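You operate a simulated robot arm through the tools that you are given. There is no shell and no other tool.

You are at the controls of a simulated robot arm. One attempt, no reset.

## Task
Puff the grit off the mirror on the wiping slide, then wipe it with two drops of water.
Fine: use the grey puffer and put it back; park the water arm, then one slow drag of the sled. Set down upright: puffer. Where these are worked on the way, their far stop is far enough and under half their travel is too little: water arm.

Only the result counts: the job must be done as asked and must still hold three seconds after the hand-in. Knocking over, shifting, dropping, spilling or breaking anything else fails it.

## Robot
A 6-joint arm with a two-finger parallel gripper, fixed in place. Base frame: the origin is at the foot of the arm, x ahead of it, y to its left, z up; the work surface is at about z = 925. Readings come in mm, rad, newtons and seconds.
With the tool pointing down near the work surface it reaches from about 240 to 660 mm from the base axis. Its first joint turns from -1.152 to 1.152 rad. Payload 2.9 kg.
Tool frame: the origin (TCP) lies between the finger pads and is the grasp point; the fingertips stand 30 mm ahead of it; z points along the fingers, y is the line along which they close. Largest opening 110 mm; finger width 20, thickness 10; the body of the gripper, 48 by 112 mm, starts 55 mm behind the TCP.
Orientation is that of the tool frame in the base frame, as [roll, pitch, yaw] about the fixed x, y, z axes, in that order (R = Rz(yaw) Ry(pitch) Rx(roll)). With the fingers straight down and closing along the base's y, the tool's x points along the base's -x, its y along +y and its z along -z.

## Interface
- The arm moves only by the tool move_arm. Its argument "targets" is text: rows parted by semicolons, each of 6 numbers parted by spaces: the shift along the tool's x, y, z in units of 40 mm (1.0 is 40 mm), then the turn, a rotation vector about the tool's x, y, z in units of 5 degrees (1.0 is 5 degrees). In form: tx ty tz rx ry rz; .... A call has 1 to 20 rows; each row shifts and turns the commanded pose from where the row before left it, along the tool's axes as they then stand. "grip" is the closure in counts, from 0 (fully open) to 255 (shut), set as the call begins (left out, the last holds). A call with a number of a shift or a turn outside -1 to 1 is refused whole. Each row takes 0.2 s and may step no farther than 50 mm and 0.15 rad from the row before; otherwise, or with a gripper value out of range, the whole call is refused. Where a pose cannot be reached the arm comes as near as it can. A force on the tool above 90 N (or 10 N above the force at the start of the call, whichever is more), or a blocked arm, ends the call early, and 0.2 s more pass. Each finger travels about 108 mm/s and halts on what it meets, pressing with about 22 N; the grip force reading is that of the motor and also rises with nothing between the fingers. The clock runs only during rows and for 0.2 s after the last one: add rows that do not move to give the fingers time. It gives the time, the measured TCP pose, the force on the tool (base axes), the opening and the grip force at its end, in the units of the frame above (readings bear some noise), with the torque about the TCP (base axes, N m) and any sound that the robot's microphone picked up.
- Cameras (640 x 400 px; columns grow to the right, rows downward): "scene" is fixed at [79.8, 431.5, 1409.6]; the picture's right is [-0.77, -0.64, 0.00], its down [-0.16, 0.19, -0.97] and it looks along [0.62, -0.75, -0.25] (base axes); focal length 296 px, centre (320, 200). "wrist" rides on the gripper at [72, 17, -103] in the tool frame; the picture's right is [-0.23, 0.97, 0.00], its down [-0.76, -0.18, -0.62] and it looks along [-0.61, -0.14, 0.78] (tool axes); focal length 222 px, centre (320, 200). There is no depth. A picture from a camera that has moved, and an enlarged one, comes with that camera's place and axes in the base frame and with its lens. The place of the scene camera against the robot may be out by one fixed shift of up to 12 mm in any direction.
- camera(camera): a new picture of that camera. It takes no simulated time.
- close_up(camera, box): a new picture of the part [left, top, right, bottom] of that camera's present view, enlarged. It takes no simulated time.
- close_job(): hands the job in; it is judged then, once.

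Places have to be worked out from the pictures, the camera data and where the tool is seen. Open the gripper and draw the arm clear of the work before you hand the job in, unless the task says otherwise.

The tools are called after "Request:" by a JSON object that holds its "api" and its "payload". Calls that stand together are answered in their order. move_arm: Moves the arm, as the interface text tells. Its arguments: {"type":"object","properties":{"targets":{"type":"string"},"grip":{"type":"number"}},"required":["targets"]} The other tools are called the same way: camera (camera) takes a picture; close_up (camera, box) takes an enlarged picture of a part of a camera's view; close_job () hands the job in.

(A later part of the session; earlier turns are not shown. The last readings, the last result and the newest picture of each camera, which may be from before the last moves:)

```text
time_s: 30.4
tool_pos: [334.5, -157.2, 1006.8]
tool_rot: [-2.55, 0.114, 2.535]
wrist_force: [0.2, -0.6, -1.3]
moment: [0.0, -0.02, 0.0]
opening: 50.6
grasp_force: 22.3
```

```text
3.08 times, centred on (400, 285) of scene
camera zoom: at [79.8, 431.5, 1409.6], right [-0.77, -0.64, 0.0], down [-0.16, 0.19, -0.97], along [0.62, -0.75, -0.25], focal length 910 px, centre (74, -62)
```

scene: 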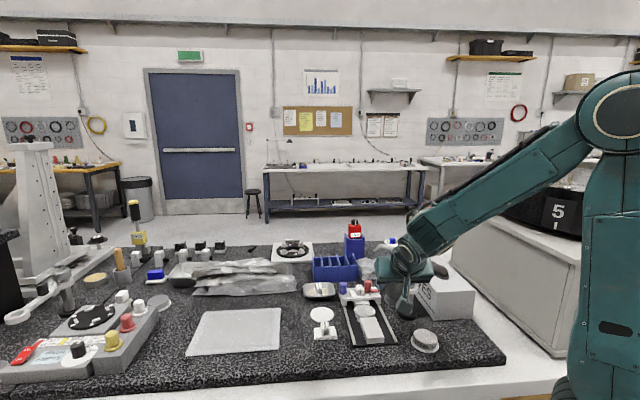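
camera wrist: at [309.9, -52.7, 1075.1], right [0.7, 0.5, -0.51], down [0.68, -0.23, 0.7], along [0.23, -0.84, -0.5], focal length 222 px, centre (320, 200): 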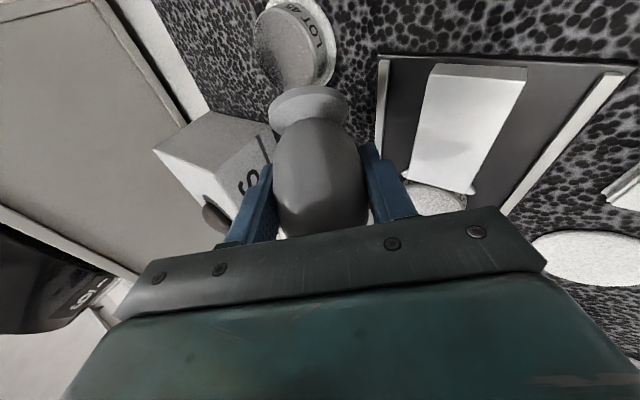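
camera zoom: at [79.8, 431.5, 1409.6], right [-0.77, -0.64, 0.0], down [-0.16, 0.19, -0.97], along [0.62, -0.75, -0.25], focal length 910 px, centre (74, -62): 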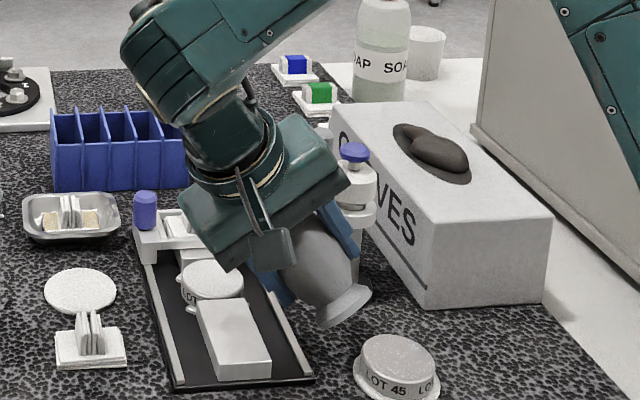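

That worked: the grit is visibly thinner after the fresh squeeze. I repeat the relax and squeeze cycle.

Request:
{"api": "move_arm", "payload": {"targets": "0 0 0 0 0 0;0 0 0 0 0 0", "grip": 139}}

Request:
{"api": "move_arm", "payload": {"targets": "0 0 0 0 0 0;0 0 0 0 0 0;0 0 0 0 0 0;0 0 0 0 0 0", "grip": 255}}

Request:
{"api": "close_up", "payload": {"camera": "wrist", "box": [380, 130, 500, 230]}}

Request:
{"api": "close_up", "payload": {"camera": "scene", "box": [340, 270, 420, 330]}}

```text
time_s: 31.0
tool_pos: [335.6, -158.1, 1008.0]
tool_rot: [-2.55, 0.117, 2.535]
wrist_force: [0.1, -0.8, -0.2]
moment: [0.0, -0.03, 0.01]
opening: 51.1
grasp_force: 0.9
```

```text
time_s: 32.0
tool_pos: [333.7, -157.8, 1006.7]
tool_rot: [-2.55, 0.114, 2.535]
wrist_force: [-0.3, -0.1, -0.2]
moment: [0.01, 0.03, -0.03]
opening: 50.7
grasp_force: 22.1
```

```text
4.00 times, centred on (440, 180) of wrist
camera zoom: at [309.9, -52.6, 1075.3], right [0.7, 0.5, -0.51], down [0.68, -0.23, 0.7], along [0.23, -0.84, -0.5], focal length 888 px, centre (-160, 280)
```

zoom: 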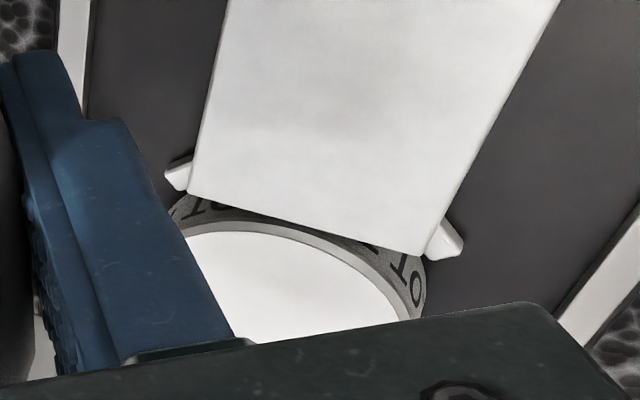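

```text
6.67 times, centred on (380, 300) of scene
camera zoom: at [79.8, 431.5, 1409.6], right [-0.77, -0.64, 0.0], down [-0.16, 0.19, -0.97], along [0.62, -0.75, -0.25], focal length 1971 px, centre (-80, -467)
```

zoom: 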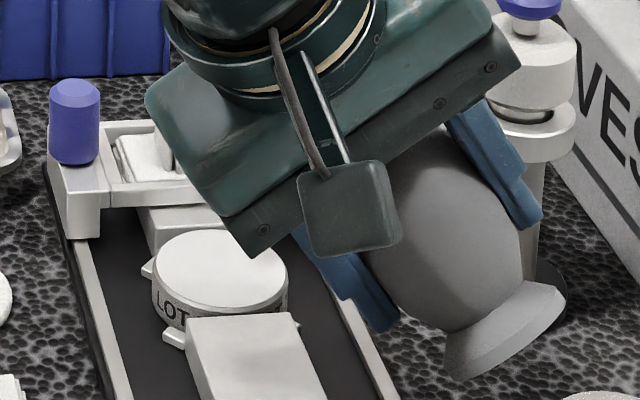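

The mirror is now clean and white after the second puff. I retrace the path: rise 55 mm, then pitch the puffer back upright.

Request:
{"api": "move_arm", "payload": {"targets": "-0.052 -0.254 -0.378 0 0 0;-0.052 -0.254 -0.378 0 0 0;-0.052 -0.254 -0.378 0 0 0;0 0 0 -0.548 -0.657 0.518;0 0 0 -0.548 -0.657 0.518;0 0 0 -0.548 -0.657 0.518;0 0 0 -0.548 -0.657 0.518;0 0 0 -0.548 -0.657 0.518;0 0 0 -0.548 -0.657 0.518;0 0 0 -0.548 -0.657 0.518;0 0 0 -0.548 -0.657 0.518;0 0 0 -0.548 -0.657 0.518;0 0 0 0 0 0", "grip": 142}}

Request:
{"api": "camera", "payload": {"camera": "wrist"}}

Request:
{"api": "close_up", "payload": {"camera": "scene", "box": [330, 220, 470, 350]}}

```text
time_s: 34.8
tool_pos: [335.2, -156.9, 1061.1]
tool_rot: [-3.105, 0.731, 2.292]
wrist_force: [0.5, 0.1, -1.5]
moment: [0.03, -0.01, 0.02]
opening: 50.7
grasp_force: 22.0
```

```text
taken
camera wrist: at [269.5, -51.2, 1089.2], right [0.86, 0.5, 0.12], down [-0.02, -0.21, 0.98], along [0.51, -0.84, -0.17], focal length 222 px, centre (320, 200)
```

wrist: 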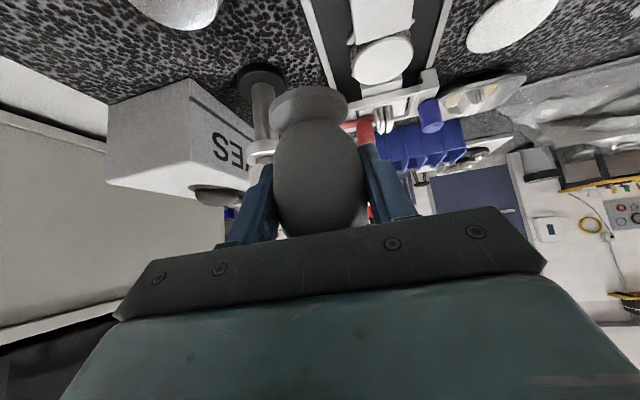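

```text
3.08 times, centred on (400, 285) of scene
camera zoom: at [79.8, 431.5, 1409.6], right [-0.77, -0.64, 0.0], down [-0.16, 0.19, -0.97], along [0.62, -0.75, -0.25], focal length 910 px, centre (74, -62)
```

zoom: 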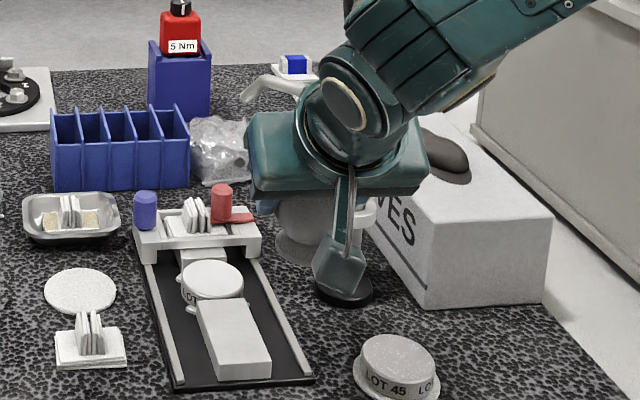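

The puffer hasn't slipped in the grip, and the mirror looks clean in both views. I carry it back along the same route, translating first and then turning counter-clockwise.

Request:
{"api": "move_arm", "payload": {"targets": "0.215 0.849 -0.148 0 0 0;0.215 0.849 -0.148 0 0 0;0.215 0.849 -0.148 0 0 0;0.215 0.849 -0.148 0 0 0;0.215 0.849 -0.148 0 0 0;0.215 0.849 -0.148 0 0 0;0 0 0 -0.665 -0.031 -0.746;0 0 0 -0.665 -0.031 -0.746;0 0 0 -0.665 -0.031 -0.746;0 0 0 -0.665 -0.031 -0.746;0 0 0 -0.665 -0.031 -0.746;0 0 0 -0.665 -0.031 -0.746;0 0 0 -0.665 -0.031 -0.746;0 0 0 -0.665 -0.031 -0.746;0 0 0 -0.665 -0.031 -0.746;0 0 0 -0.665 -0.031 -0.746;0 0 0 -0.665 -0.031 -0.746;0 0 0 -0.665 -0.031 -0.746;0 0 0 -0.665 -0.031 -0.746;0 0 0 -0.665 -0.031 -0.746"}}

Request:
{"api": "move_arm", "payload": {"targets": "0 0 0 -0.665 -0.031 -0.746;0 0 0 -0.665 -0.031 -0.746;0 0 0 -0.665 -0.031 -0.746;0 0 0 -0.665 -0.031 -0.746;0 0 0 -0.665 -0.031 -0.746;0 0 0 -0.665 -0.031 -0.746;0 0 0 -0.665 -0.031 -0.746;0 0 0 -0.665 -0.031 -0.746;0 0 0 -0.665 -0.031 -0.746;0 0 0 -0.665 -0.031 -0.746;0 0 0 -0.665 -0.031 -0.746;0 0 0 -0.665 -0.031 -0.746;0 0 0 -0.665 -0.031 -0.746;0 0 0 -0.665 -0.031 -0.746;0 0 0 0 0 0"}}

Request:
{"api": "camera", "payload": {"camera": "wrist"}}

Request:
{"api": "close_up", "payload": {"camera": "scene", "box": [200, 230, 380, 360]}}

```text
time_s: 39.0
tool_pos: [449.1, 21.5, 1046.0]
tool_rot: [-3.1, 0.729, -2.763]
wrist_force: [0.4, -0.6, -0.9]
moment: [0.02, 0.03, -0.02]
opening: 50.6
grasp_force: 21.7
```

```text
time_s: 42.2
tool_pos: [449.5, 21.1, 1047.4]
tool_rot: [-3.1, 0.73, -1.54]
wrist_force: [0.2, 0.3, -1.2]
moment: [0.01, 0.0, 0.0]
opening: 50.4
grasp_force: 22.2
```

```text
taken
camera wrist: at [432.8, -102.0, 1075.5], right [-0.98, 0.17, 0.12], down [0.15, 0.15, 0.98], along [0.15, 0.97, -0.18], focal length 222 px, centre (320, 200)
```

wrist: 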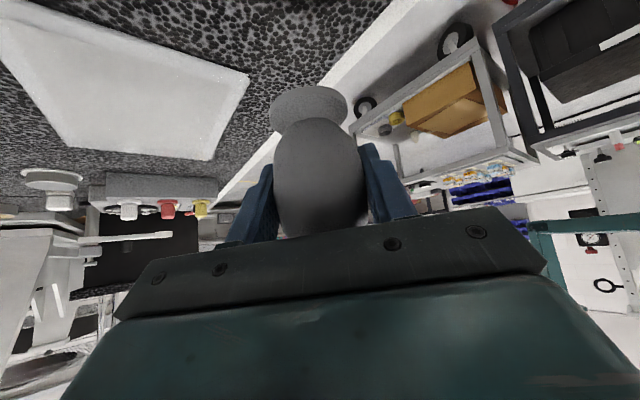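

```text
3.08 times, centred on (290, 295) of scene
camera zoom: at [79.8, 431.5, 1409.6], right [-0.77, -0.64, 0.0], down [-0.16, 0.19, -0.97], along [0.62, -0.75, -0.25], focal length 910 px, centre (412, -92)
```

zoom: 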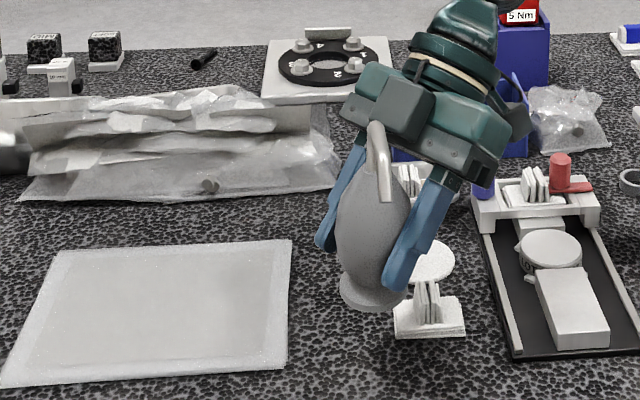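

The puffer is upright again in its original orientation. I return to the place above the mat and lower 30 mm of the 40.

Request:
{"api": "move_arm", "payload": {"targets": "-0.043 -0.733 0.44 0 0 0;-0.043 -0.733 0.44 0 0 0;-0.043 -0.733 0.44 0 0 0;0 0 0 0 0 0;0.166 0.008 0.186 0 0 0;0.166 0.008 0.186 0 0 0;0.166 0.008 0.186 0 0 0;0 0 0 0 0 0"}}

Request:
{"api": "close_up", "payload": {"camera": "scene", "box": [200, 230, 380, 360]}}

Request:
{"api": "camera", "payload": {"camera": "wrist"}}

```text
time_s: 44.0
tool_pos: [540.6, 59.3, 984.7]
tool_rot: [-3.099, 0.726, -1.541]
wrist_force: [0.2, -0.1, -0.3]
moment: [-0.02, -0.01, -0.01]
opening: 50.2
grasp_force: 22.0
```

```text
3.08 times, centred on (290, 295) of scene
camera zoom: at [79.8, 431.5, 1409.6], right [-0.77, -0.64, 0.0], down [-0.16, 0.19, -0.97], along [0.62, -0.75, -0.25], focal length 910 px, centre (412, -92)
```

zoom: 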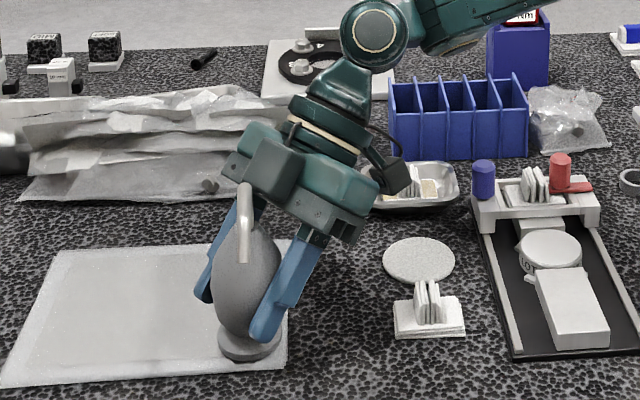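

```text
taken
camera wrist: at [522.7, -62.9, 1012.6], right [-0.98, 0.17, 0.12], down [0.15, 0.15, 0.98], along [0.15, 0.97, -0.18], focal length 222 px, centre (320, 200)
```

wrist: 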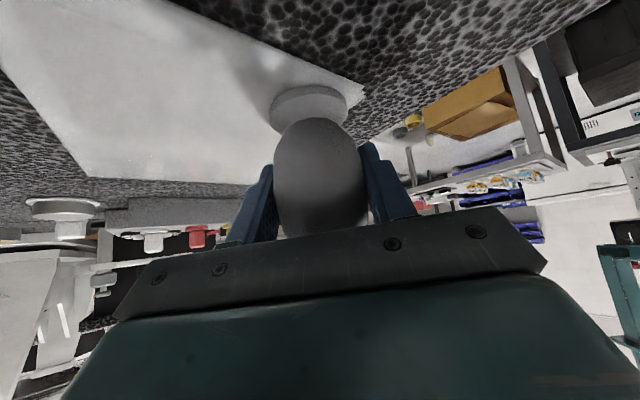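

The foot is about 10 mm above its spot on the mat. I lower 7 mm, then creep down in small steps while watching the vertical force.

Request:
{"api": "move_arm", "payload": {"targets": "0.058 0.003 0.065 0 0 0;0.058 0.003 0.065 0 0 0;0 0 0 0 0 0"}}

Request:
{"api": "move_arm", "payload": {"targets": "0.025 0.001 0.028 0 0 0;0 0 0 0 0 0"}}

Request:
{"api": "move_arm", "payload": {"targets": "0.017 0.001 0.019 0 0 0;0 0 0 0 0 0"}}

```text
time_s: 44.8
tool_pos: [539.3, 61.6, 977.3]
tool_rot: [-3.099, 0.725, -1.543]
wrist_force: [0.2, 0.3, -1.6]
moment: [-0.01, -0.01, 0.01]
opening: 50.6
grasp_force: 22.3
```

```text
time_s: 45.4
tool_pos: [537.9, 59.7, 974.2]
tool_rot: [-3.099, 0.726, -1.542]
wrist_force: [0.6, 0.9, -0.4]
moment: [0.01, 0.0, 0.02]
opening: 50.5
grasp_force: 21.9
```

```text
time_s: 46.0
tool_pos: [538.5, 60.2, 975.2]
tool_rot: [-3.099, 0.727, -1.542]
wrist_force: [0.4, -1.1, 3.1]
moment: [0.0, 0.07, 0.02]
opening: 50.0
grasp_force: 22.2
```

Contact is felt at +3 N, so the foot is on the mat. I open the gripper fully and check the puffer stands before withdrawing.

Request:
{"api": "move_arm", "payload": {"targets": "0 0 0 0 0 0;0 0 0 0 0 0;0 0 0 0 0 0", "grip": 0}}

Request:
{"api": "close_up", "payload": {"camera": "scene", "box": [220, 250, 360, 350]}}

Request:
{"api": "camera", "payload": {"camera": "wrist"}}

```text
time_s: 46.8
tool_pos: [539.3, 59.2, 973.5]
tool_rot: [-3.101, 0.727, -1.543]
wrist_force: [-0.1, 0.0, -0.2]
moment: [0.03, 0.03, -0.01]
opening: 110.1
grasp_force: 0.0
```

```text
4.00 times, centred on (290, 300) of scene
camera zoom: at [79.8, 431.5, 1409.6], right [-0.77, -0.64, 0.0], down [-0.16, 0.19, -0.97], along [0.62, -0.75, -0.25], focal length 1182 px, centre (440, -200)
```

zoom: 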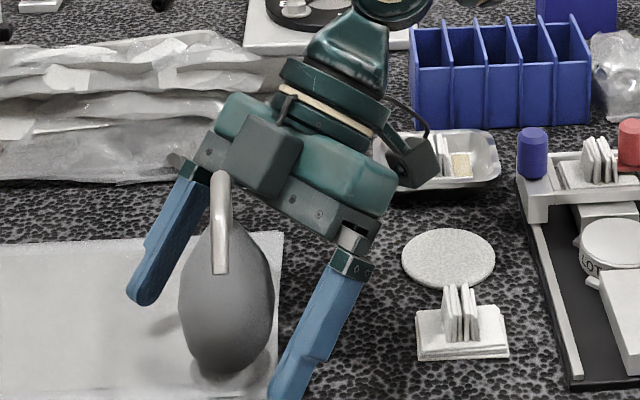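

```text
taken
camera wrist: at [521.6, -62.8, 1003.2], right [-0.98, 0.17, 0.12], down [0.15, 0.15, 0.98], along [0.15, 0.97, -0.18], focal length 222 px, centre (320, 200)
```

wrist: 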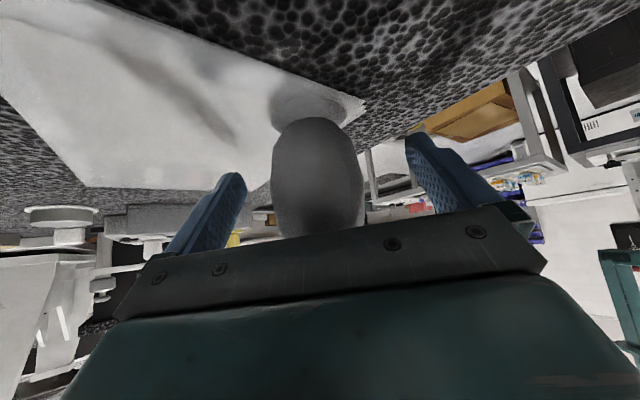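

The puffer stands upright on its original spot. I withdraw along the tool axis, back off further, and untilt the tool.

Request:
{"api": "move_arm", "payload": {"targets": "0 0 -0.55 0 0 0;0 0 -0.55 0 0 0;0 0 -0.55 0 0 0;0 0 -0.55 0 0 0;0 0 -0.55 0 0 0;0.56 0 -0.5 0 0 0;0.56 0 -0.5 0 0 0;0 0 0 0 1 0;0 0 0 0 1 0;0 0 0 0 1 0;0 0 0 0 1 0;0 0 0 0 1 0;0 0 0 0 1 0;0 0 0 0 1 0;0 0 0 0 1 0;0 0 0 0 0.33 0;0 0 0 0 0 0"}}

Request:
{"api": "camera", "payload": {"camera": "scene"}}

```text
time_s: 50.4
tool_pos: [519.5, -59.3, 1041.2]
tool_rot: [-3.11, 0.0, -1.573]
wrist_force: [-0.1, -0.6, -0.2]
moment: [0.0, -0.01, 0.0]
opening: 110.0
grasp_force: 0.0
out of reach, approached as far as the arm can: row 6, 7
```

```text
taken
```

scene: 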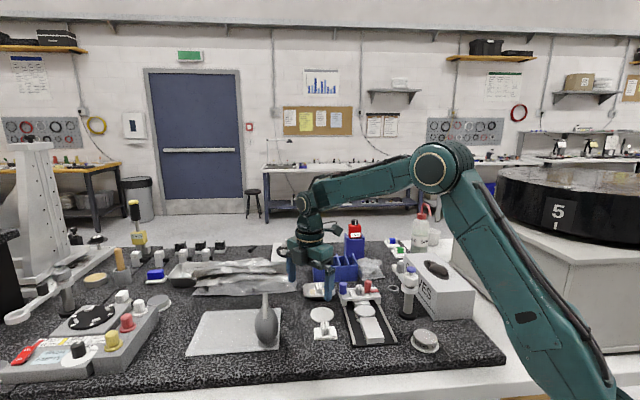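

The tool is vertical again. I straighten the small roll, rise 80 mm and rotate clockwise so the fingers will close tangentially to the parked water arm.

Request:
{"api": "move_arm", "payload": {"targets": "0 0 0 -0.362 0 0;0 0 -1 0 0 0;0 0 -1 0 0 0;0 0 0 0 0 1;0 0 0 0 0 1;0 0 0 0 0 1;0 0 0 0 0 1;0 0 0 0 0 1;0 0 0 0 0 1;0 0 0 0 0 1;0 0 0 0 0 1;0 0 0 0 0 1;0 0 0 0 0 1;0 0 0 0 0 1;0 0 0 0 0 1;0 0 0 0 0 1;0 0 0 0 0 1;0 0 0 0 0 1;0 0 0 0 0 1;0 0 0 0 0 1"}}

Request:
{"api": "move_arm", "payload": {"targets": "0 0 0 0 0 1;0 0 0 0 0 1;0 0 0 0 0 1;0 0 0 0 0 1;0 0 0 0 0 1;0 0 0 0 0 1;0 0 0 0 0 1;0 0 0 0 0 1;0 0 0 0 0 1;0 0 0 0 0 1;0 0 0 0 0 0"}}

Request:
{"api": "camera", "payload": {"camera": "wrist"}}

Request:
{"api": "close_up", "payload": {"camera": "scene", "box": [380, 240, 450, 330]}}

```text
time_s: 54.6
tool_pos: [521.7, -60.9, 1122.0]
tool_rot: [3.141, 0.001, -3.055]
wrist_force: [0.2, -0.2, -0.2]
moment: [0.04, -0.03, 0.02]
opening: 110.1
grasp_force: 0.1
```

```text
time_s: 57.0
tool_pos: [520.2, -60.3, 1121.0]
tool_rot: [3.141, 0.0, 2.355]
wrist_force: [-1.3, -0.3, 0.4]
moment: [0.02, 0.01, -0.03]
opening: 110.0
grasp_force: 0.1
```

```text
taken
camera wrist: at [481.3, 1.8, 1225.4], right [0.85, 0.53, 0.0], down [0.41, -0.67, 0.62], along [0.33, -0.53, -0.78], focal length 222 px, centre (320, 200)
```

wrist: 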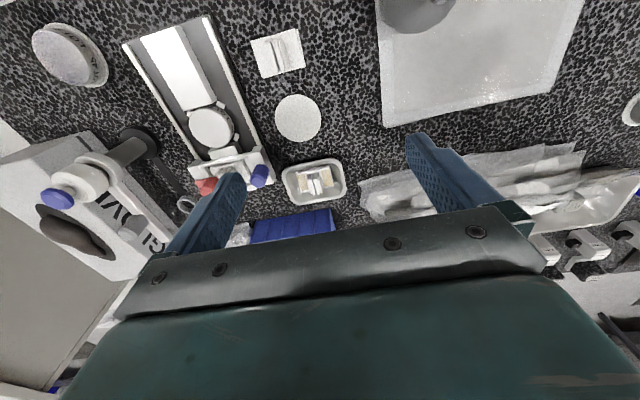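

```text
4.44 times, centred on (415, 285) of scene
camera zoom: at [79.8, 431.5, 1409.6], right [-0.77, -0.64, 0.0], down [-0.16, 0.19, -0.97], along [0.62, -0.75, -0.25], focal length 1314 px, centre (-102, -178)
```

zoom: 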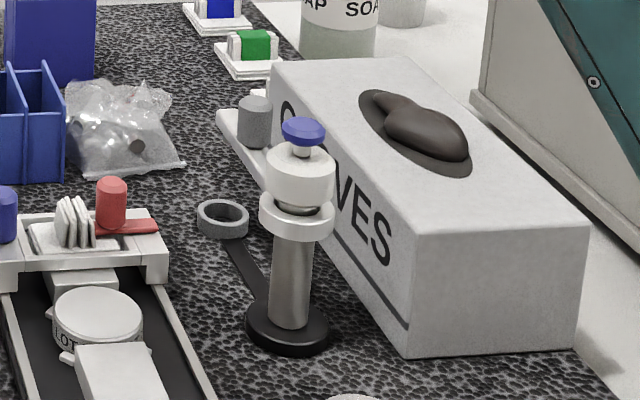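

The wrist view shows the water post with its arm and grey knob from the left side. I zoom in to measure the arm and knob.

Request:
{"api": "close_up", "payload": {"camera": "wrist", "box": [20, 100, 220, 290]}}

Request:
{"api": "close_up", "payload": {"camera": "wrist", "box": [90, 190, 190, 290]}}

```text
2.11 times, centred on (120, 195) of wrist
camera zoom: at [481.3, 1.8, 1225.4], right [0.85, 0.53, 0.0], down [0.41, -0.67, 0.62], along [0.33, -0.53, -0.78], focal length 468 px, centre (741, 210)
```

zoom: 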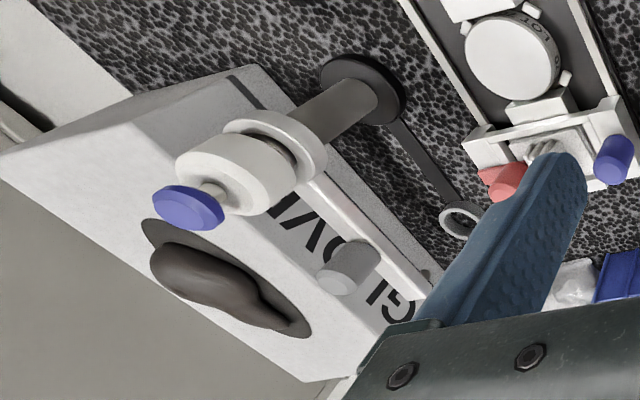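

```text
4.00 times, centred on (140, 240) of wrist
camera zoom: at [481.3, 1.8, 1225.4], right [0.85, 0.53, 0.0], down [0.41, -0.67, 0.62], along [0.33, -0.53, -0.78], focal length 888 px, centre (1040, 40)
```

zoom: 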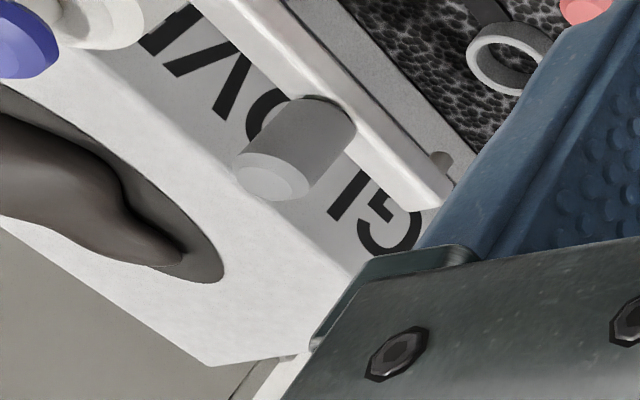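

I put the knob at about (388.5, -292.5), z 1008–1038, on a 72 mm radius from the post axis (337, -242) at azimuth -45°. I move above it at safe height with the fingers part-closed to 60 mm and check alignment.

Request:
{"api": "move_arm", "payload": {"targets": "-0.223 -0.804 0 0 0 0;-0.223 -0.804 0 0 0 0;-0.223 -0.804 0 0 0 0;-0.223 -0.804 0 0 0 0;-0.223 -0.804 0 0 0 0;-0.223 -0.804 0 0 0 0;-0.223 -0.804 0 0 0 0;-0.223 -0.804 0 0 0 0;0 0 0 0 0 0", "grip": 116}}

Request:
{"api": "camera", "payload": {"camera": "wrist"}}

Request:
{"api": "close_up", "payload": {"camera": "scene", "box": [340, 200, 480, 330]}}

```text
time_s: 59.0
tool_pos: [388.3, -293.3, 1123.2]
tool_rot: [3.14, -0.001, 2.356]
wrist_force: [1.0, -0.3, -0.2]
moment: [0.01, 0.01, -0.01]
opening: 60.1
grasp_force: 0.0
```

```text
taken
camera wrist: at [350.6, -229.6, 1226.2], right [0.85, 0.53, 0.0], down [0.41, -0.66, 0.62], along [0.33, -0.53, -0.78], focal length 222 px, centre (320, 200)
```

wrist: 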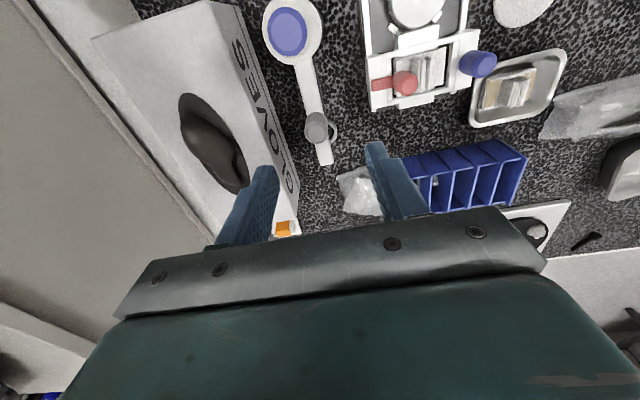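

```text
3.08 times, centred on (410, 265) of scene
camera zoom: at [79.8, 431.4, 1409.6], right [-0.77, -0.64, 0.0], down [-0.16, 0.19, -0.97], along [0.62, -0.75, -0.25], focal length 910 px, centre (43, 0)
```

zoom: 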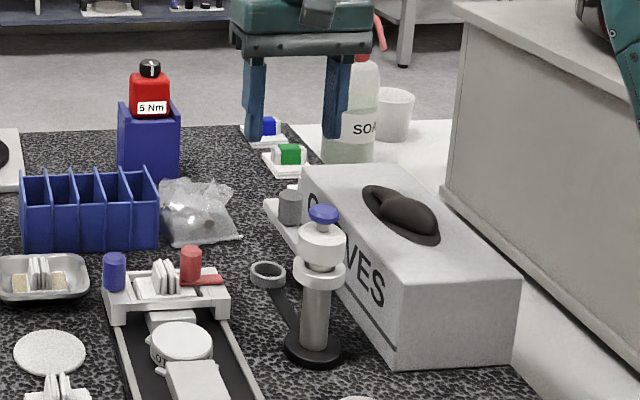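

I zoom in on the knob and the arm from straight above to fix their positions precisely.

Request:
{"api": "close_up", "payload": {"camera": "wrist", "box": [250, 0, 370, 180]}}

Request:
{"api": "close_up", "payload": {"camera": "wrist", "box": [285, 95, 355, 175]}}

```text
2.22 times, centred on (310, 90) of wrist
camera zoom: at [350.6, -229.6, 1226.2], right [0.85, 0.53, 0.0], down [0.41, -0.66, 0.62], along [0.33, -0.53, -0.78], focal length 494 px, centre (342, 444)
```

zoom: 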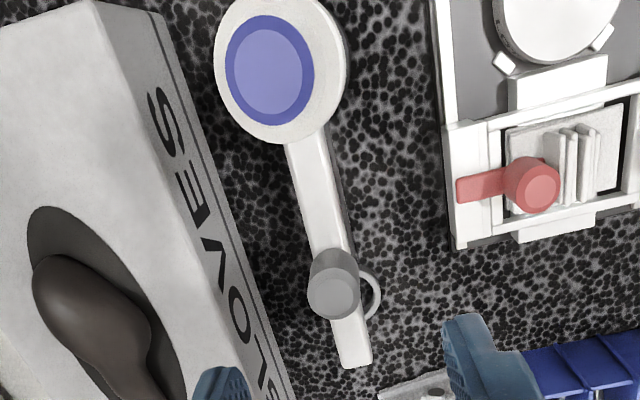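

```text
5.00 times, centred on (320, 135) of wrist
camera zoom: at [350.6, -229.6, 1226.2], right [0.85, 0.53, 0.0], down [0.41, -0.66, 0.62], along [0.33, -0.53, -0.78], focal length 1111 px, centre (320, 525)
```

zoom: 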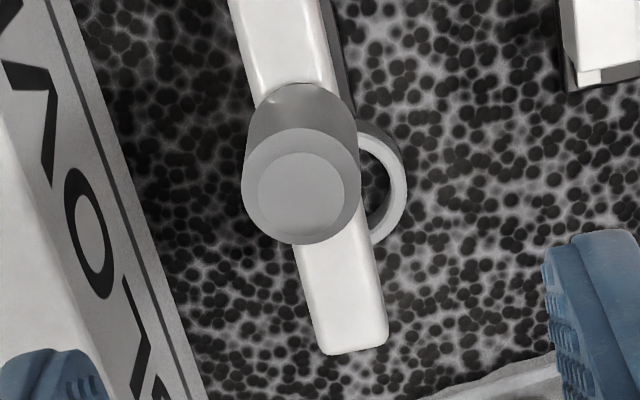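

The knob top is at about (388.7, -295.5), radius 74 mm from the post axis (336.5, -243), diameter 21 mm. I lower the fingers around it, with the tips just above the arm bar, and then close to a loose 24 mm cage.

Request:
{"api": "move_arm", "payload": {"targets": "-0.045 -0.03 0.5 0 0 0;0 0 0.51 0 0 0;0 0 0.51 0 0 0;0 0 0.51 0 0 0;0 0 0 0 0 0"}}

Request:
{"api": "camera", "payload": {"camera": "wrist"}}

Request:
{"api": "close_up", "payload": {"camera": "scene", "box": [370, 230, 450, 300]}}

```text
time_s: 60.2
tool_pos: [388.4, -294.3, 1040.6]
tool_rot: [3.142, 0.0, 2.357]
wrist_force: [0.0, -0.8, -0.2]
moment: [0.0, 0.02, -0.02]
opening: 59.9
grasp_force: 0.0
```

```text
taken
camera wrist: at [350.4, -230.9, 1143.8], right [0.85, 0.53, 0.0], down [0.41, -0.66, 0.62], along [0.33, -0.53, -0.78], focal length 222 px, centre (320, 200)
```

wrist: 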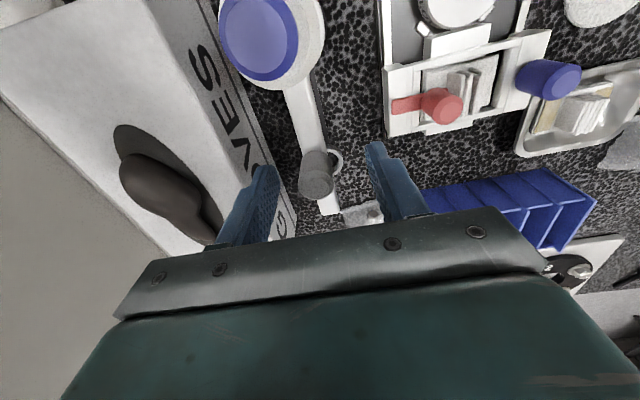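

```text
5.71 times, centred on (410, 265) of scene
camera zoom: at [79.8, 431.5, 1409.6], right [-0.77, -0.64, 0.0], down [-0.16, 0.19, -0.97], along [0.62, -0.75, -0.25], focal length 1689 px, centre (-194, -171)
```

zoom: 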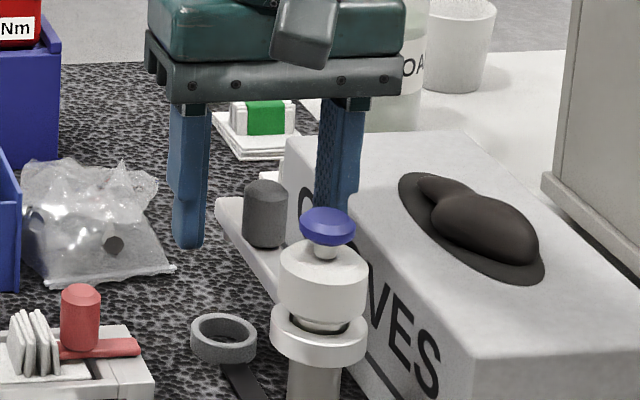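

The knob sits between the fingers within 2–3 mm. I close to the loose cage.

Request:
{"api": "move_arm", "payload": {"targets": "0.06 0 0 0 0 0;0 0 0 0 0 0;0 0 0 0 0 0", "grip": 198}}

Request:
{"api": "close_up", "payload": {"camera": "wrist", "box": [220, 80, 420, 230]}}

```text
time_s: 61.0
tool_pos: [387.1, -292.6, 1040.0]
tool_rot: [-3.141, 0.0, 2.357]
wrist_force: [-0.2, 0.4, -0.7]
moment: [-0.03, 0.0, -0.01]
opening: 24.5
grasp_force: 0.0
```

```text
2.67 times, centred on (320, 155) of wrist
camera zoom: at [348.6, -229.5, 1143.8], right [0.85, 0.53, 0.0], down [0.41, -0.66, 0.62], along [0.33, -0.53, -0.78], focal length 592 px, centre (320, 320)
```

zoom: 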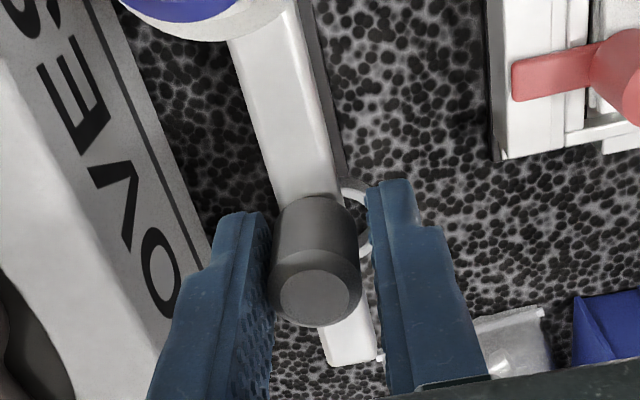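

The knob is caged. I swing the water arm counter-clockwise along its arc, turning the tool with it, first 30° to verify it follows.

Request:
{"api": "move_arm", "payload": {"targets": "0.0068 0.1547 0 0 0 -1;0.0068 0.1547 0 0 0 -1;0.0068 0.1547 0 0 0 -1;0.0068 0.1547 0 0 0 -1;0.0068 0.1547 0 0 0 -1;0.0068 0.1547 0 0 0 -1;0 0 0 0 0 0"}}

Request:
{"api": "camera", "payload": {"camera": "wrist"}}

Request:
{"api": "close_up", "payload": {"camera": "scene", "box": [340, 220, 480, 330]}}

```text
time_s: 62.6
tool_pos: [403.9, -262.5, 1039.9]
tool_rot: [-3.141, 0.001, 2.881]
wrist_force: [-0.1, -0.3, -0.7]
moment: [-0.01, 0.0, 0.0]
opening: 24.8
grasp_force: 0.0
```

```text
taken
camera wrist: at [339.0, -226.7, 1144.5], right [0.47, 0.88, 0.0], down [0.69, -0.37, 0.62], along [0.55, -0.29, -0.78], focal length 222 px, centre (320, 200)
```

wrist: 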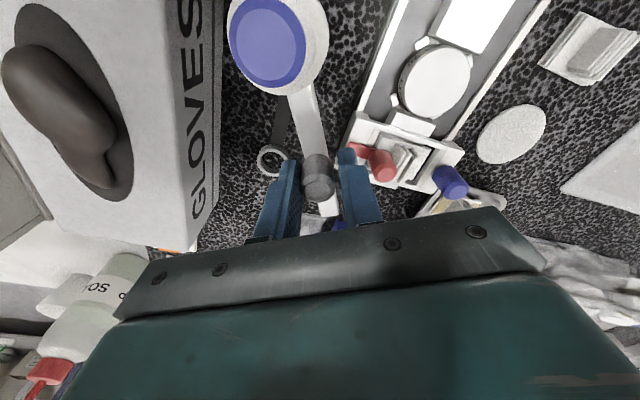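

```text
3.64 times, centred on (410, 275) of scene
camera zoom: at [79.8, 431.5, 1409.6], right [-0.77, -0.64, 0.0], down [-0.16, 0.19, -0.97], along [0.62, -0.75, -0.25], focal length 1075 px, centre (-7, -73)
```

zoom: 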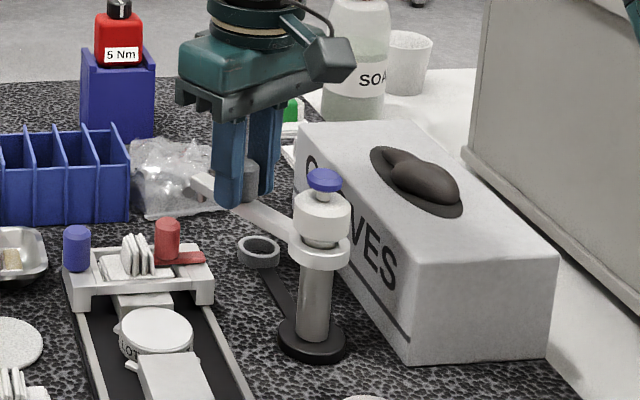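

The arm follows. I continue the swing by another 45°, still at the same pace.

Request:
{"api": "move_arm", "payload": {"targets": "0.0068 0.1547 0 0 0 -1;0.0068 0.1547 0 0 0 -1;0.0068 0.1547 0 0 0 -1;0.0068 0.1547 0 0 0 -1;0.0068 0.1547 0 0 0 -1;0.0068 0.1547 0 0 0 -1;0.0068 0.1547 0 0 0 -1;0.0068 0.1547 0 0 0 -1;0.0068 0.1547 0 0 0 -1;0 0 0 0 0 0"}}

Request:
{"api": "camera", "payload": {"camera": "wrist"}}

Request:
{"api": "close_up", "payload": {"camera": "scene", "box": [340, 220, 480, 330]}}

```text
time_s: 64.8
tool_pos: [397.8, -207.0, 1040.8]
tool_rot: [-3.141, 0.0, -2.619]
wrist_force: [0.2, 0.8, 0.4]
moment: [-0.01, -0.01, 0.02]
opening: 25.0
grasp_force: 0.2
```

```text
taken
camera wrist: at [326.7, -229.1, 1144.3], right [-0.29, 0.96, 0.0], down [0.75, 0.23, 0.62], along [0.6, 0.18, -0.78], focal length 222 px, centre (320, 200)
```

wrist: 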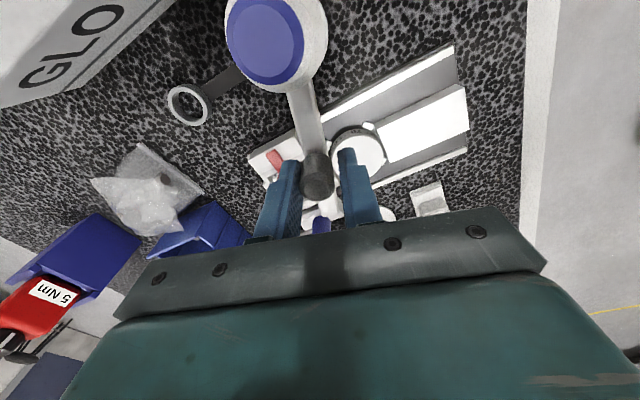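

```text
3.64 times, centred on (410, 275) of scene
camera zoom: at [79.8, 431.5, 1409.6], right [-0.77, -0.64, 0.0], down [-0.16, 0.19, -0.97], along [0.62, -0.75, -0.25], focal length 1075 px, centre (-7, -73)
```

zoom: 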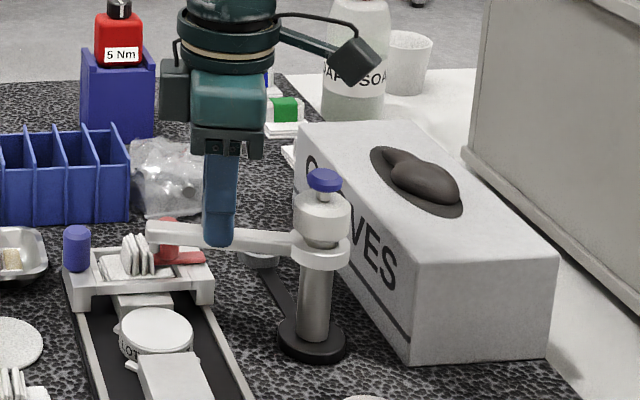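

The arm is at about azimuth 30°. I continue 12° in finer steps and then look for the stop by force.

Request:
{"api": "move_arm", "payload": {"targets": "0.0068 0.1547 0 0 0 -1;0.0068 0.1547 0 0 0 -1;0.001 0.062 0 0 0 -0.4;0 0 0 0 0 0"}}

Request:
{"api": "move_arm", "payload": {"targets": "0.001 0.062 0 0 0 -0.4;0 0 0 0 0 0"}}

Request:
{"api": "camera", "payload": {"camera": "wrist"}}

Request:
{"api": "close_up", "payload": {"camera": "scene", "box": [340, 220, 480, 330]}}

```text
time_s: 65.8
tool_pos: [389.5, -195.3, 1040.0]
tool_rot: [3.14, 0.0, -2.408]
wrist_force: [-0.5, 0.0, -0.4]
moment: [0.03, -0.06, 0.0]
opening: 24.7
grasp_force: 0.6
```

```text
time_s: 66.4
tool_pos: [385.8, -193.2, 1041.7]
tool_rot: [3.141, 0.0, -2.373]
wrist_force: [0.2, -0.4, 1.4]
moment: [-0.01, 0.01, 0.0]
opening: 24.7
grasp_force: 0.0
```

```text
taken
camera wrist: at [323.2, -232.7, 1144.3], right [-0.51, 0.86, 0.0], down [0.67, 0.4, 0.62], along [0.54, 0.32, -0.78], focal length 222 px, centre (320, 200)
```

wrist: 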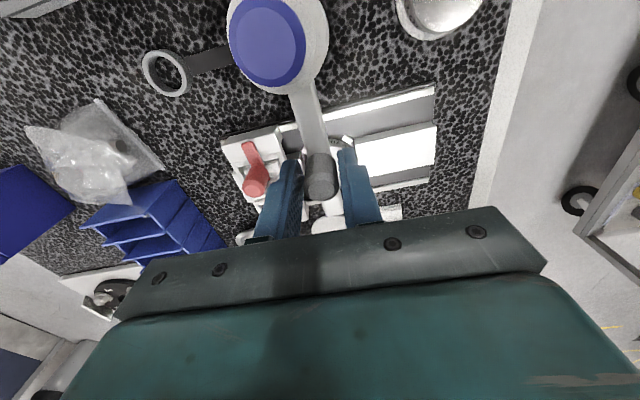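

```text
3.64 times, centred on (410, 275) of scene
camera zoom: at [79.8, 431.5, 1409.6], right [-0.77, -0.64, 0.0], down [-0.16, 0.19, -0.97], along [0.62, -0.75, -0.25], focal length 1075 px, centre (-7, -73)
```

zoom: 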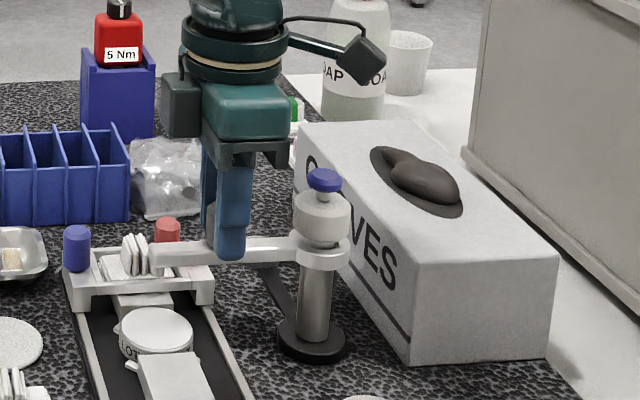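

The arm is near azimuth 44° with no stop force felt yet. I keep going in 2° steps toward the far stop, watching force.

Request:
{"api": "move_arm", "payload": {"targets": "0.001 0.062 0 0 0 -0.4;0 0 0 0 0 0"}}

Request:
{"api": "move_arm", "payload": {"targets": "0.001 0.062 0 0 0 -0.4;0 0 0 0 0 0"}}

Request:
{"api": "close_up", "payload": {"camera": "wrist", "box": [220, 60, 440, 250]}}

Request:
{"api": "close_up", "payload": {"camera": "scene", "box": [350, 260, 430, 320]}}

```text
time_s: 67.0
tool_pos: [385.8, -191.1, 1040.4]
tool_rot: [3.141, 0.0, -2.339]
wrist_force: [0.0, 1.2, 0.2]
moment: [0.01, 0.01, -0.03]
opening: 24.5
grasp_force: 0.1
```

```text
time_s: 67.6
tool_pos: [383.1, -190.7, 1041.6]
tool_rot: [-3.139, 0.0, -2.307]
wrist_force: [5.3, -8.4, -2.0]
moment: [0.05, -0.04, -0.04]
opening: 29.5
grasp_force: 4.4
```

```text
2.11 times, centred on (330, 155) of wrist
camera zoom: at [322.2, -233.1, 1144.4], right [-0.57, 0.82, 0.0], down [0.64, 0.45, 0.62], along [0.51, 0.35, -0.78], focal length 468 px, centre (299, 295)
```

zoom: 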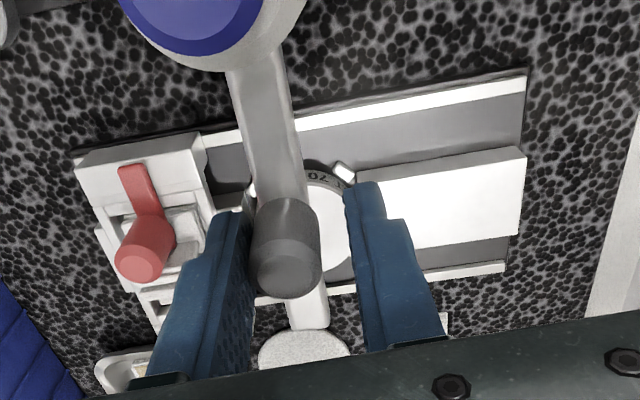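

```text
6.67 times, centred on (390, 290) of scene
camera zoom: at [80.0, 431.2, 1409.6], right [-0.77, -0.64, 0.0], down [-0.16, 0.19, -0.97], along [0.62, -0.75, -0.25], focal length 1971 px, centre (-147, -400)
```

zoom: 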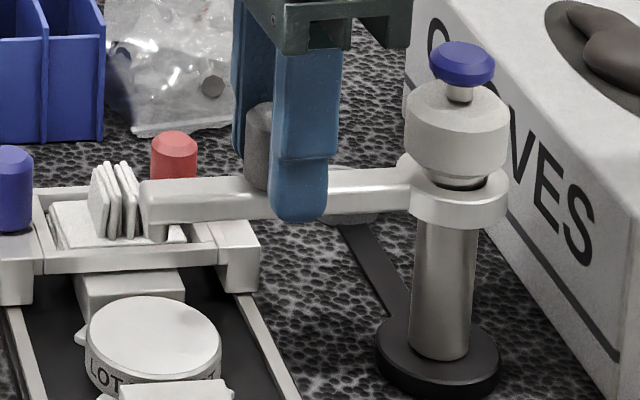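

The far stop is reached: about 10 N of reaction against the swing, and the arm end now lies over the mirror centre. I back off the last 2°, open the fingers and rise clear without moving the arm.

Request:
{"api": "move_arm", "payload": {"targets": "-0.001 -0.062 0 0 0 0.4;0 0 0 0 0 0"}}

Request:
{"api": "move_arm", "payload": {"targets": "0 0 0 0 0 0;0 0 0 0 0 0;0 0 -0.5 0 0 0;0 0 -0.8 0 0 0;0 0 -0.9 0 0 0;0 0 0 0 0 0", "grip": 130}}

Request:
{"api": "camera", "payload": {"camera": "wrist"}}

Request:
{"api": "close_up", "payload": {"camera": "scene", "box": [340, 220, 480, 330]}}

```text
time_s: 68.2
tool_pos: [384.6, -191.0, 1040.5]
tool_rot: [3.141, 0.0, -2.34]
wrist_force: [1.4, -3.6, 0.6]
moment: [-0.11, -0.1, 0.01]
opening: 26.6
grasp_force: 2.1
```

```text
time_s: 69.6
tool_pos: [386.7, -190.3, 1130.2]
tool_rot: [-3.141, 0.002, -2.338]
wrist_force: [-0.4, 0.1, 0.5]
moment: [0.0, 0.01, -0.01]
opening: 53.9
grasp_force: 0.1
```

```text
taken
camera wrist: at [324.6, -230.4, 1233.5], right [-0.54, 0.84, 0.0], down [0.66, 0.42, 0.62], along [0.52, 0.34, -0.78], focal length 222 px, centre (320, 200)
```

wrist: 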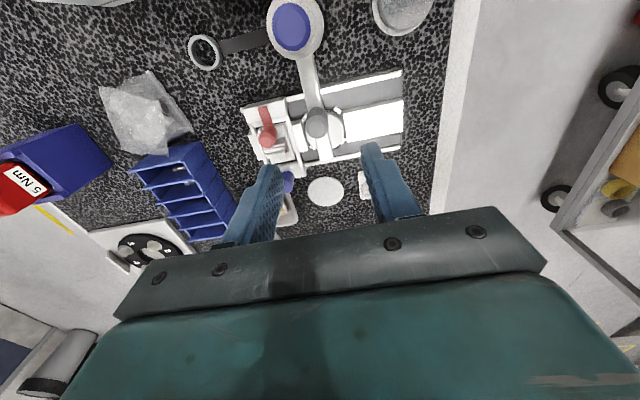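

```text
3.64 times, centred on (410, 275) of scene
camera zoom: at [79.8, 431.5, 1409.6], right [-0.77, -0.64, 0.0], down [-0.16, 0.19, -0.97], along [0.62, -0.75, -0.25], focal length 1075 px, centre (-7, -73)
```

zoom: 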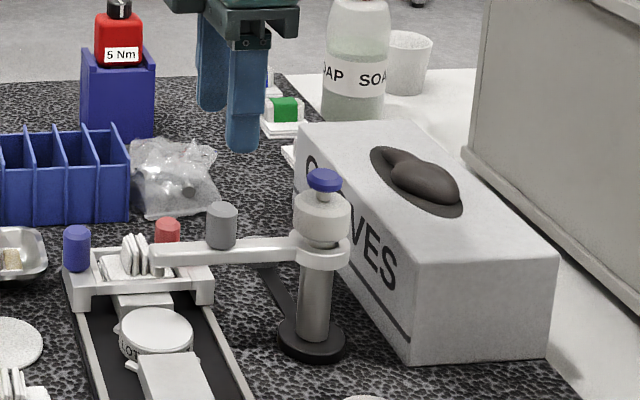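

The arm stays over the mirror. I zoom in to verify the arm's end against the mirror and to measure the blue button again.

Request:
{"api": "close_up", "payload": {"camera": "wrist", "box": [240, 0, 380, 180]}}

Request:
{"api": "close_up", "payload": {"camera": "wrist", "box": [280, 90, 360, 170]}}

Request:
{"api": "close_up", "payload": {"camera": "scene", "box": [360, 260, 430, 320]}}

```text
2.22 times, centred on (310, 90) of wrist
camera zoom: at [324.6, -230.4, 1233.5], right [-0.54, 0.84, 0.0], down [0.66, 0.42, 0.62], along [0.52, 0.34, -0.78], focal length 494 px, centre (342, 444)
```

zoom: 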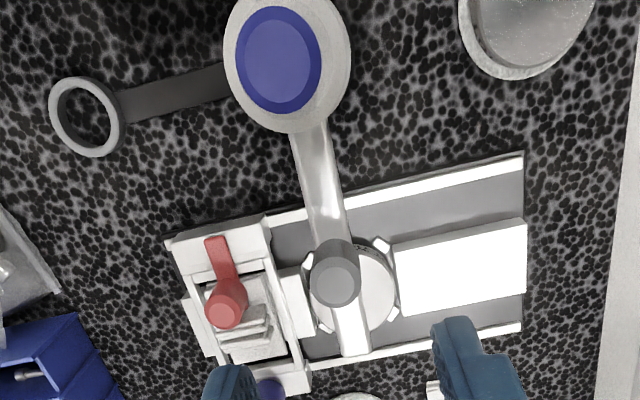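

```text
5.00 times, centred on (320, 130) of wrist
camera zoom: at [324.6, -230.4, 1233.5], right [-0.54, 0.84, 0.0], down [0.66, 0.42, 0.62], along [0.52, 0.34, -0.78], focal length 1111 px, centre (320, 550)
```

zoom: 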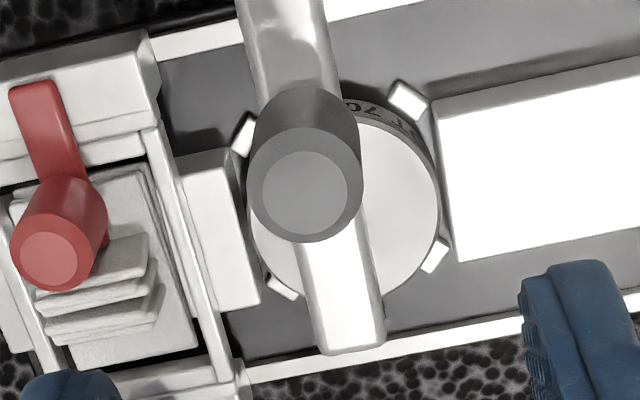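

```text
6.67 times, centred on (395, 290) of scene
camera zoom: at [79.8, 431.5, 1409.6], right [-0.77, -0.64, 0.0], down [-0.16, 0.19, -0.97], along [0.62, -0.75, -0.25], focal length 1971 px, centre (-180, -400)
```

zoom: 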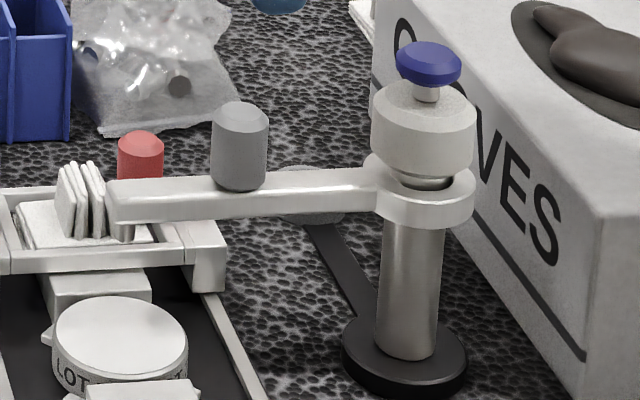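

The arm end reaches radius ≈120 mm at azimuth 45°, so its outlet is over the mirror centre. I close the fingers and position them 20–25 mm above the blue button at (336, -243).

Request:
{"api": "move_arm", "payload": {"targets": "0.914 0 0 0 0 0;0.914 0 0 0 0 0;0 0 0.45 0 0 0;0 0 0 0 0 0", "grip": 255}}

Request:
{"api": "camera", "payload": {"camera": "wrist"}}

Request:
{"api": "close_up", "payload": {"camera": "scene", "box": [360, 230, 460, 320]}}

```text
time_s: 70.6
tool_pos: [333.5, -243.2, 1113.3]
tool_rot: [-3.142, -0.001, -2.339]
wrist_force: [-0.2, 0.5, 0.6]
moment: [-0.03, -0.01, -0.02]
opening: 0.1
grasp_force: 21.4
```

```text
taken
camera wrist: at [270.9, -284.3, 1216.4], right [-0.54, 0.84, 0.0], down [0.66, 0.42, 0.62], along [0.52, 0.34, -0.78], focal length 222 px, centre (320, 200)
```

wrist: 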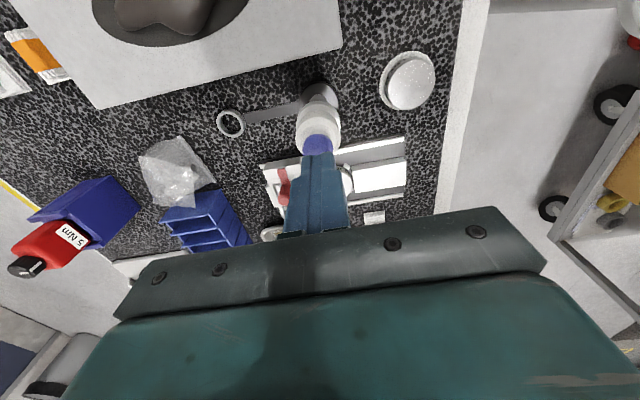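

```text
4.44 times, centred on (410, 275) of scene
camera zoom: at [79.8, 431.5, 1409.6], right [-0.77, -0.64, 0.0], down [-0.16, 0.19, -0.97], along [0.62, -0.75, -0.25], focal length 1314 px, centre (-80, -133)
```

zoom: 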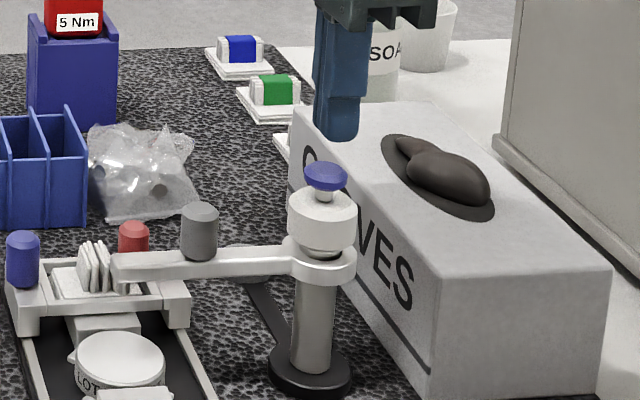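

I zoom to check the alignment of the closed fingertips over the button.

Request:
{"api": "close_up", "payload": {"camera": "wrist", "box": [280, 90, 360, 190]}}

Request:
{"api": "close_up", "payload": {"camera": "scene", "box": [415, 235, 450, 285]}}

```text
4.00 times, centred on (320, 140) of wrist
camera zoom: at [270.9, -284.3, 1216.4], right [-0.54, 0.84, 0.0], down [0.66, 0.42, 0.62], along [0.52, 0.34, -0.78], focal length 888 px, centre (320, 440)
```

zoom: 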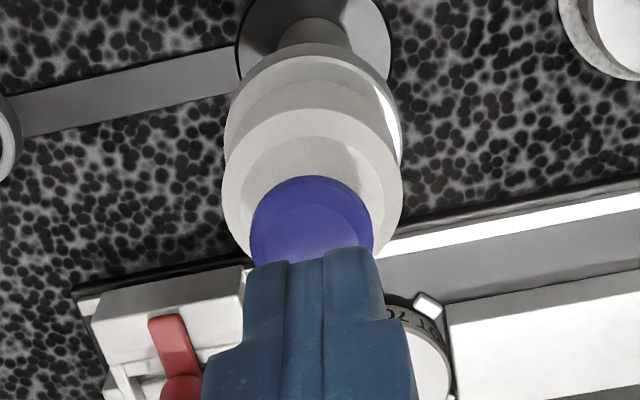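

```text
8.00 times, centred on (432, 260) of scene
camera zoom: at [79.8, 431.5, 1409.6], right [-0.77, -0.64, 0.0], down [-0.16, 0.19, -0.97], along [0.62, -0.75, -0.25], focal length 2365 px, centre (-580, -280)
```

zoom: 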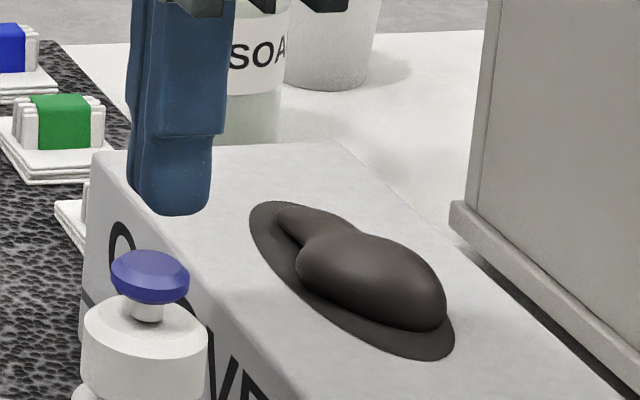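

The fingertips are within a few mm of the button centre. I shift 2.5 mm, go down 20 mm, and then approach in small steps to find contact.

Request:
{"api": "move_arm", "payload": {"targets": "-0.06 0 0.25 0 0 0;0 0 0.25 0 0 0;0 0 0 0 0 0"}}

Request:
{"api": "move_arm", "payload": {"targets": "0 0 0.075 0 0 0;0 0 0 0 0 0"}}

Request:
{"api": "close_up", "payload": {"camera": "scene", "box": [410, 240, 450, 290]}}

```text
time_s: 71.4
tool_pos: [334.2, -241.5, 1091.2]
tool_rot: [3.141, -0.002, -2.339]
wrist_force: [0.0, 0.1, 0.4]
moment: [0.02, -0.01, 0.01]
opening: 0.0
grasp_force: 21.6
```

```text
time_s: 72.0
tool_pos: [335.3, -241.2, 1088.8]
tool_rot: [-3.141, 0.0, -2.338]
wrist_force: [0.2, -0.3, 2.0]
moment: [-0.03, 0.0, 0.0]
opening: 0.0
grasp_force: 22.2
```

```text
8.00 times, centred on (430, 265) of scene
camera zoom: at [79.7, 431.5, 1409.6], right [-0.77, -0.64, 0.0], down [-0.16, 0.19, -0.97], along [0.62, -0.75, -0.25], focal length 2365 px, centre (-560, -320)
```

zoom: 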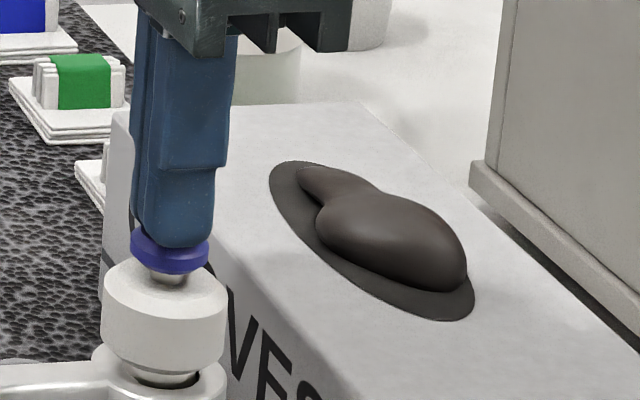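

The tips touch the button at TCP z≈1089 with 2 N. I press the first stroke down in 3–4 mm steps, watching force and sound.

Request:
{"api": "move_arm", "payload": {"targets": "0 0 0.09 0 0 0;0 0 0 0 0 0"}}

```text
time_s: 72.6
tool_pos: [334.9, -242.0, 1087.0]
tool_rot: [3.141, 0.0, -2.338]
wrist_force: [1.0, 1.0, 3.7]
moment: [0.05, -0.03, 0.03]
opening: 0.1
grasp_force: 22.2
heard: click
```

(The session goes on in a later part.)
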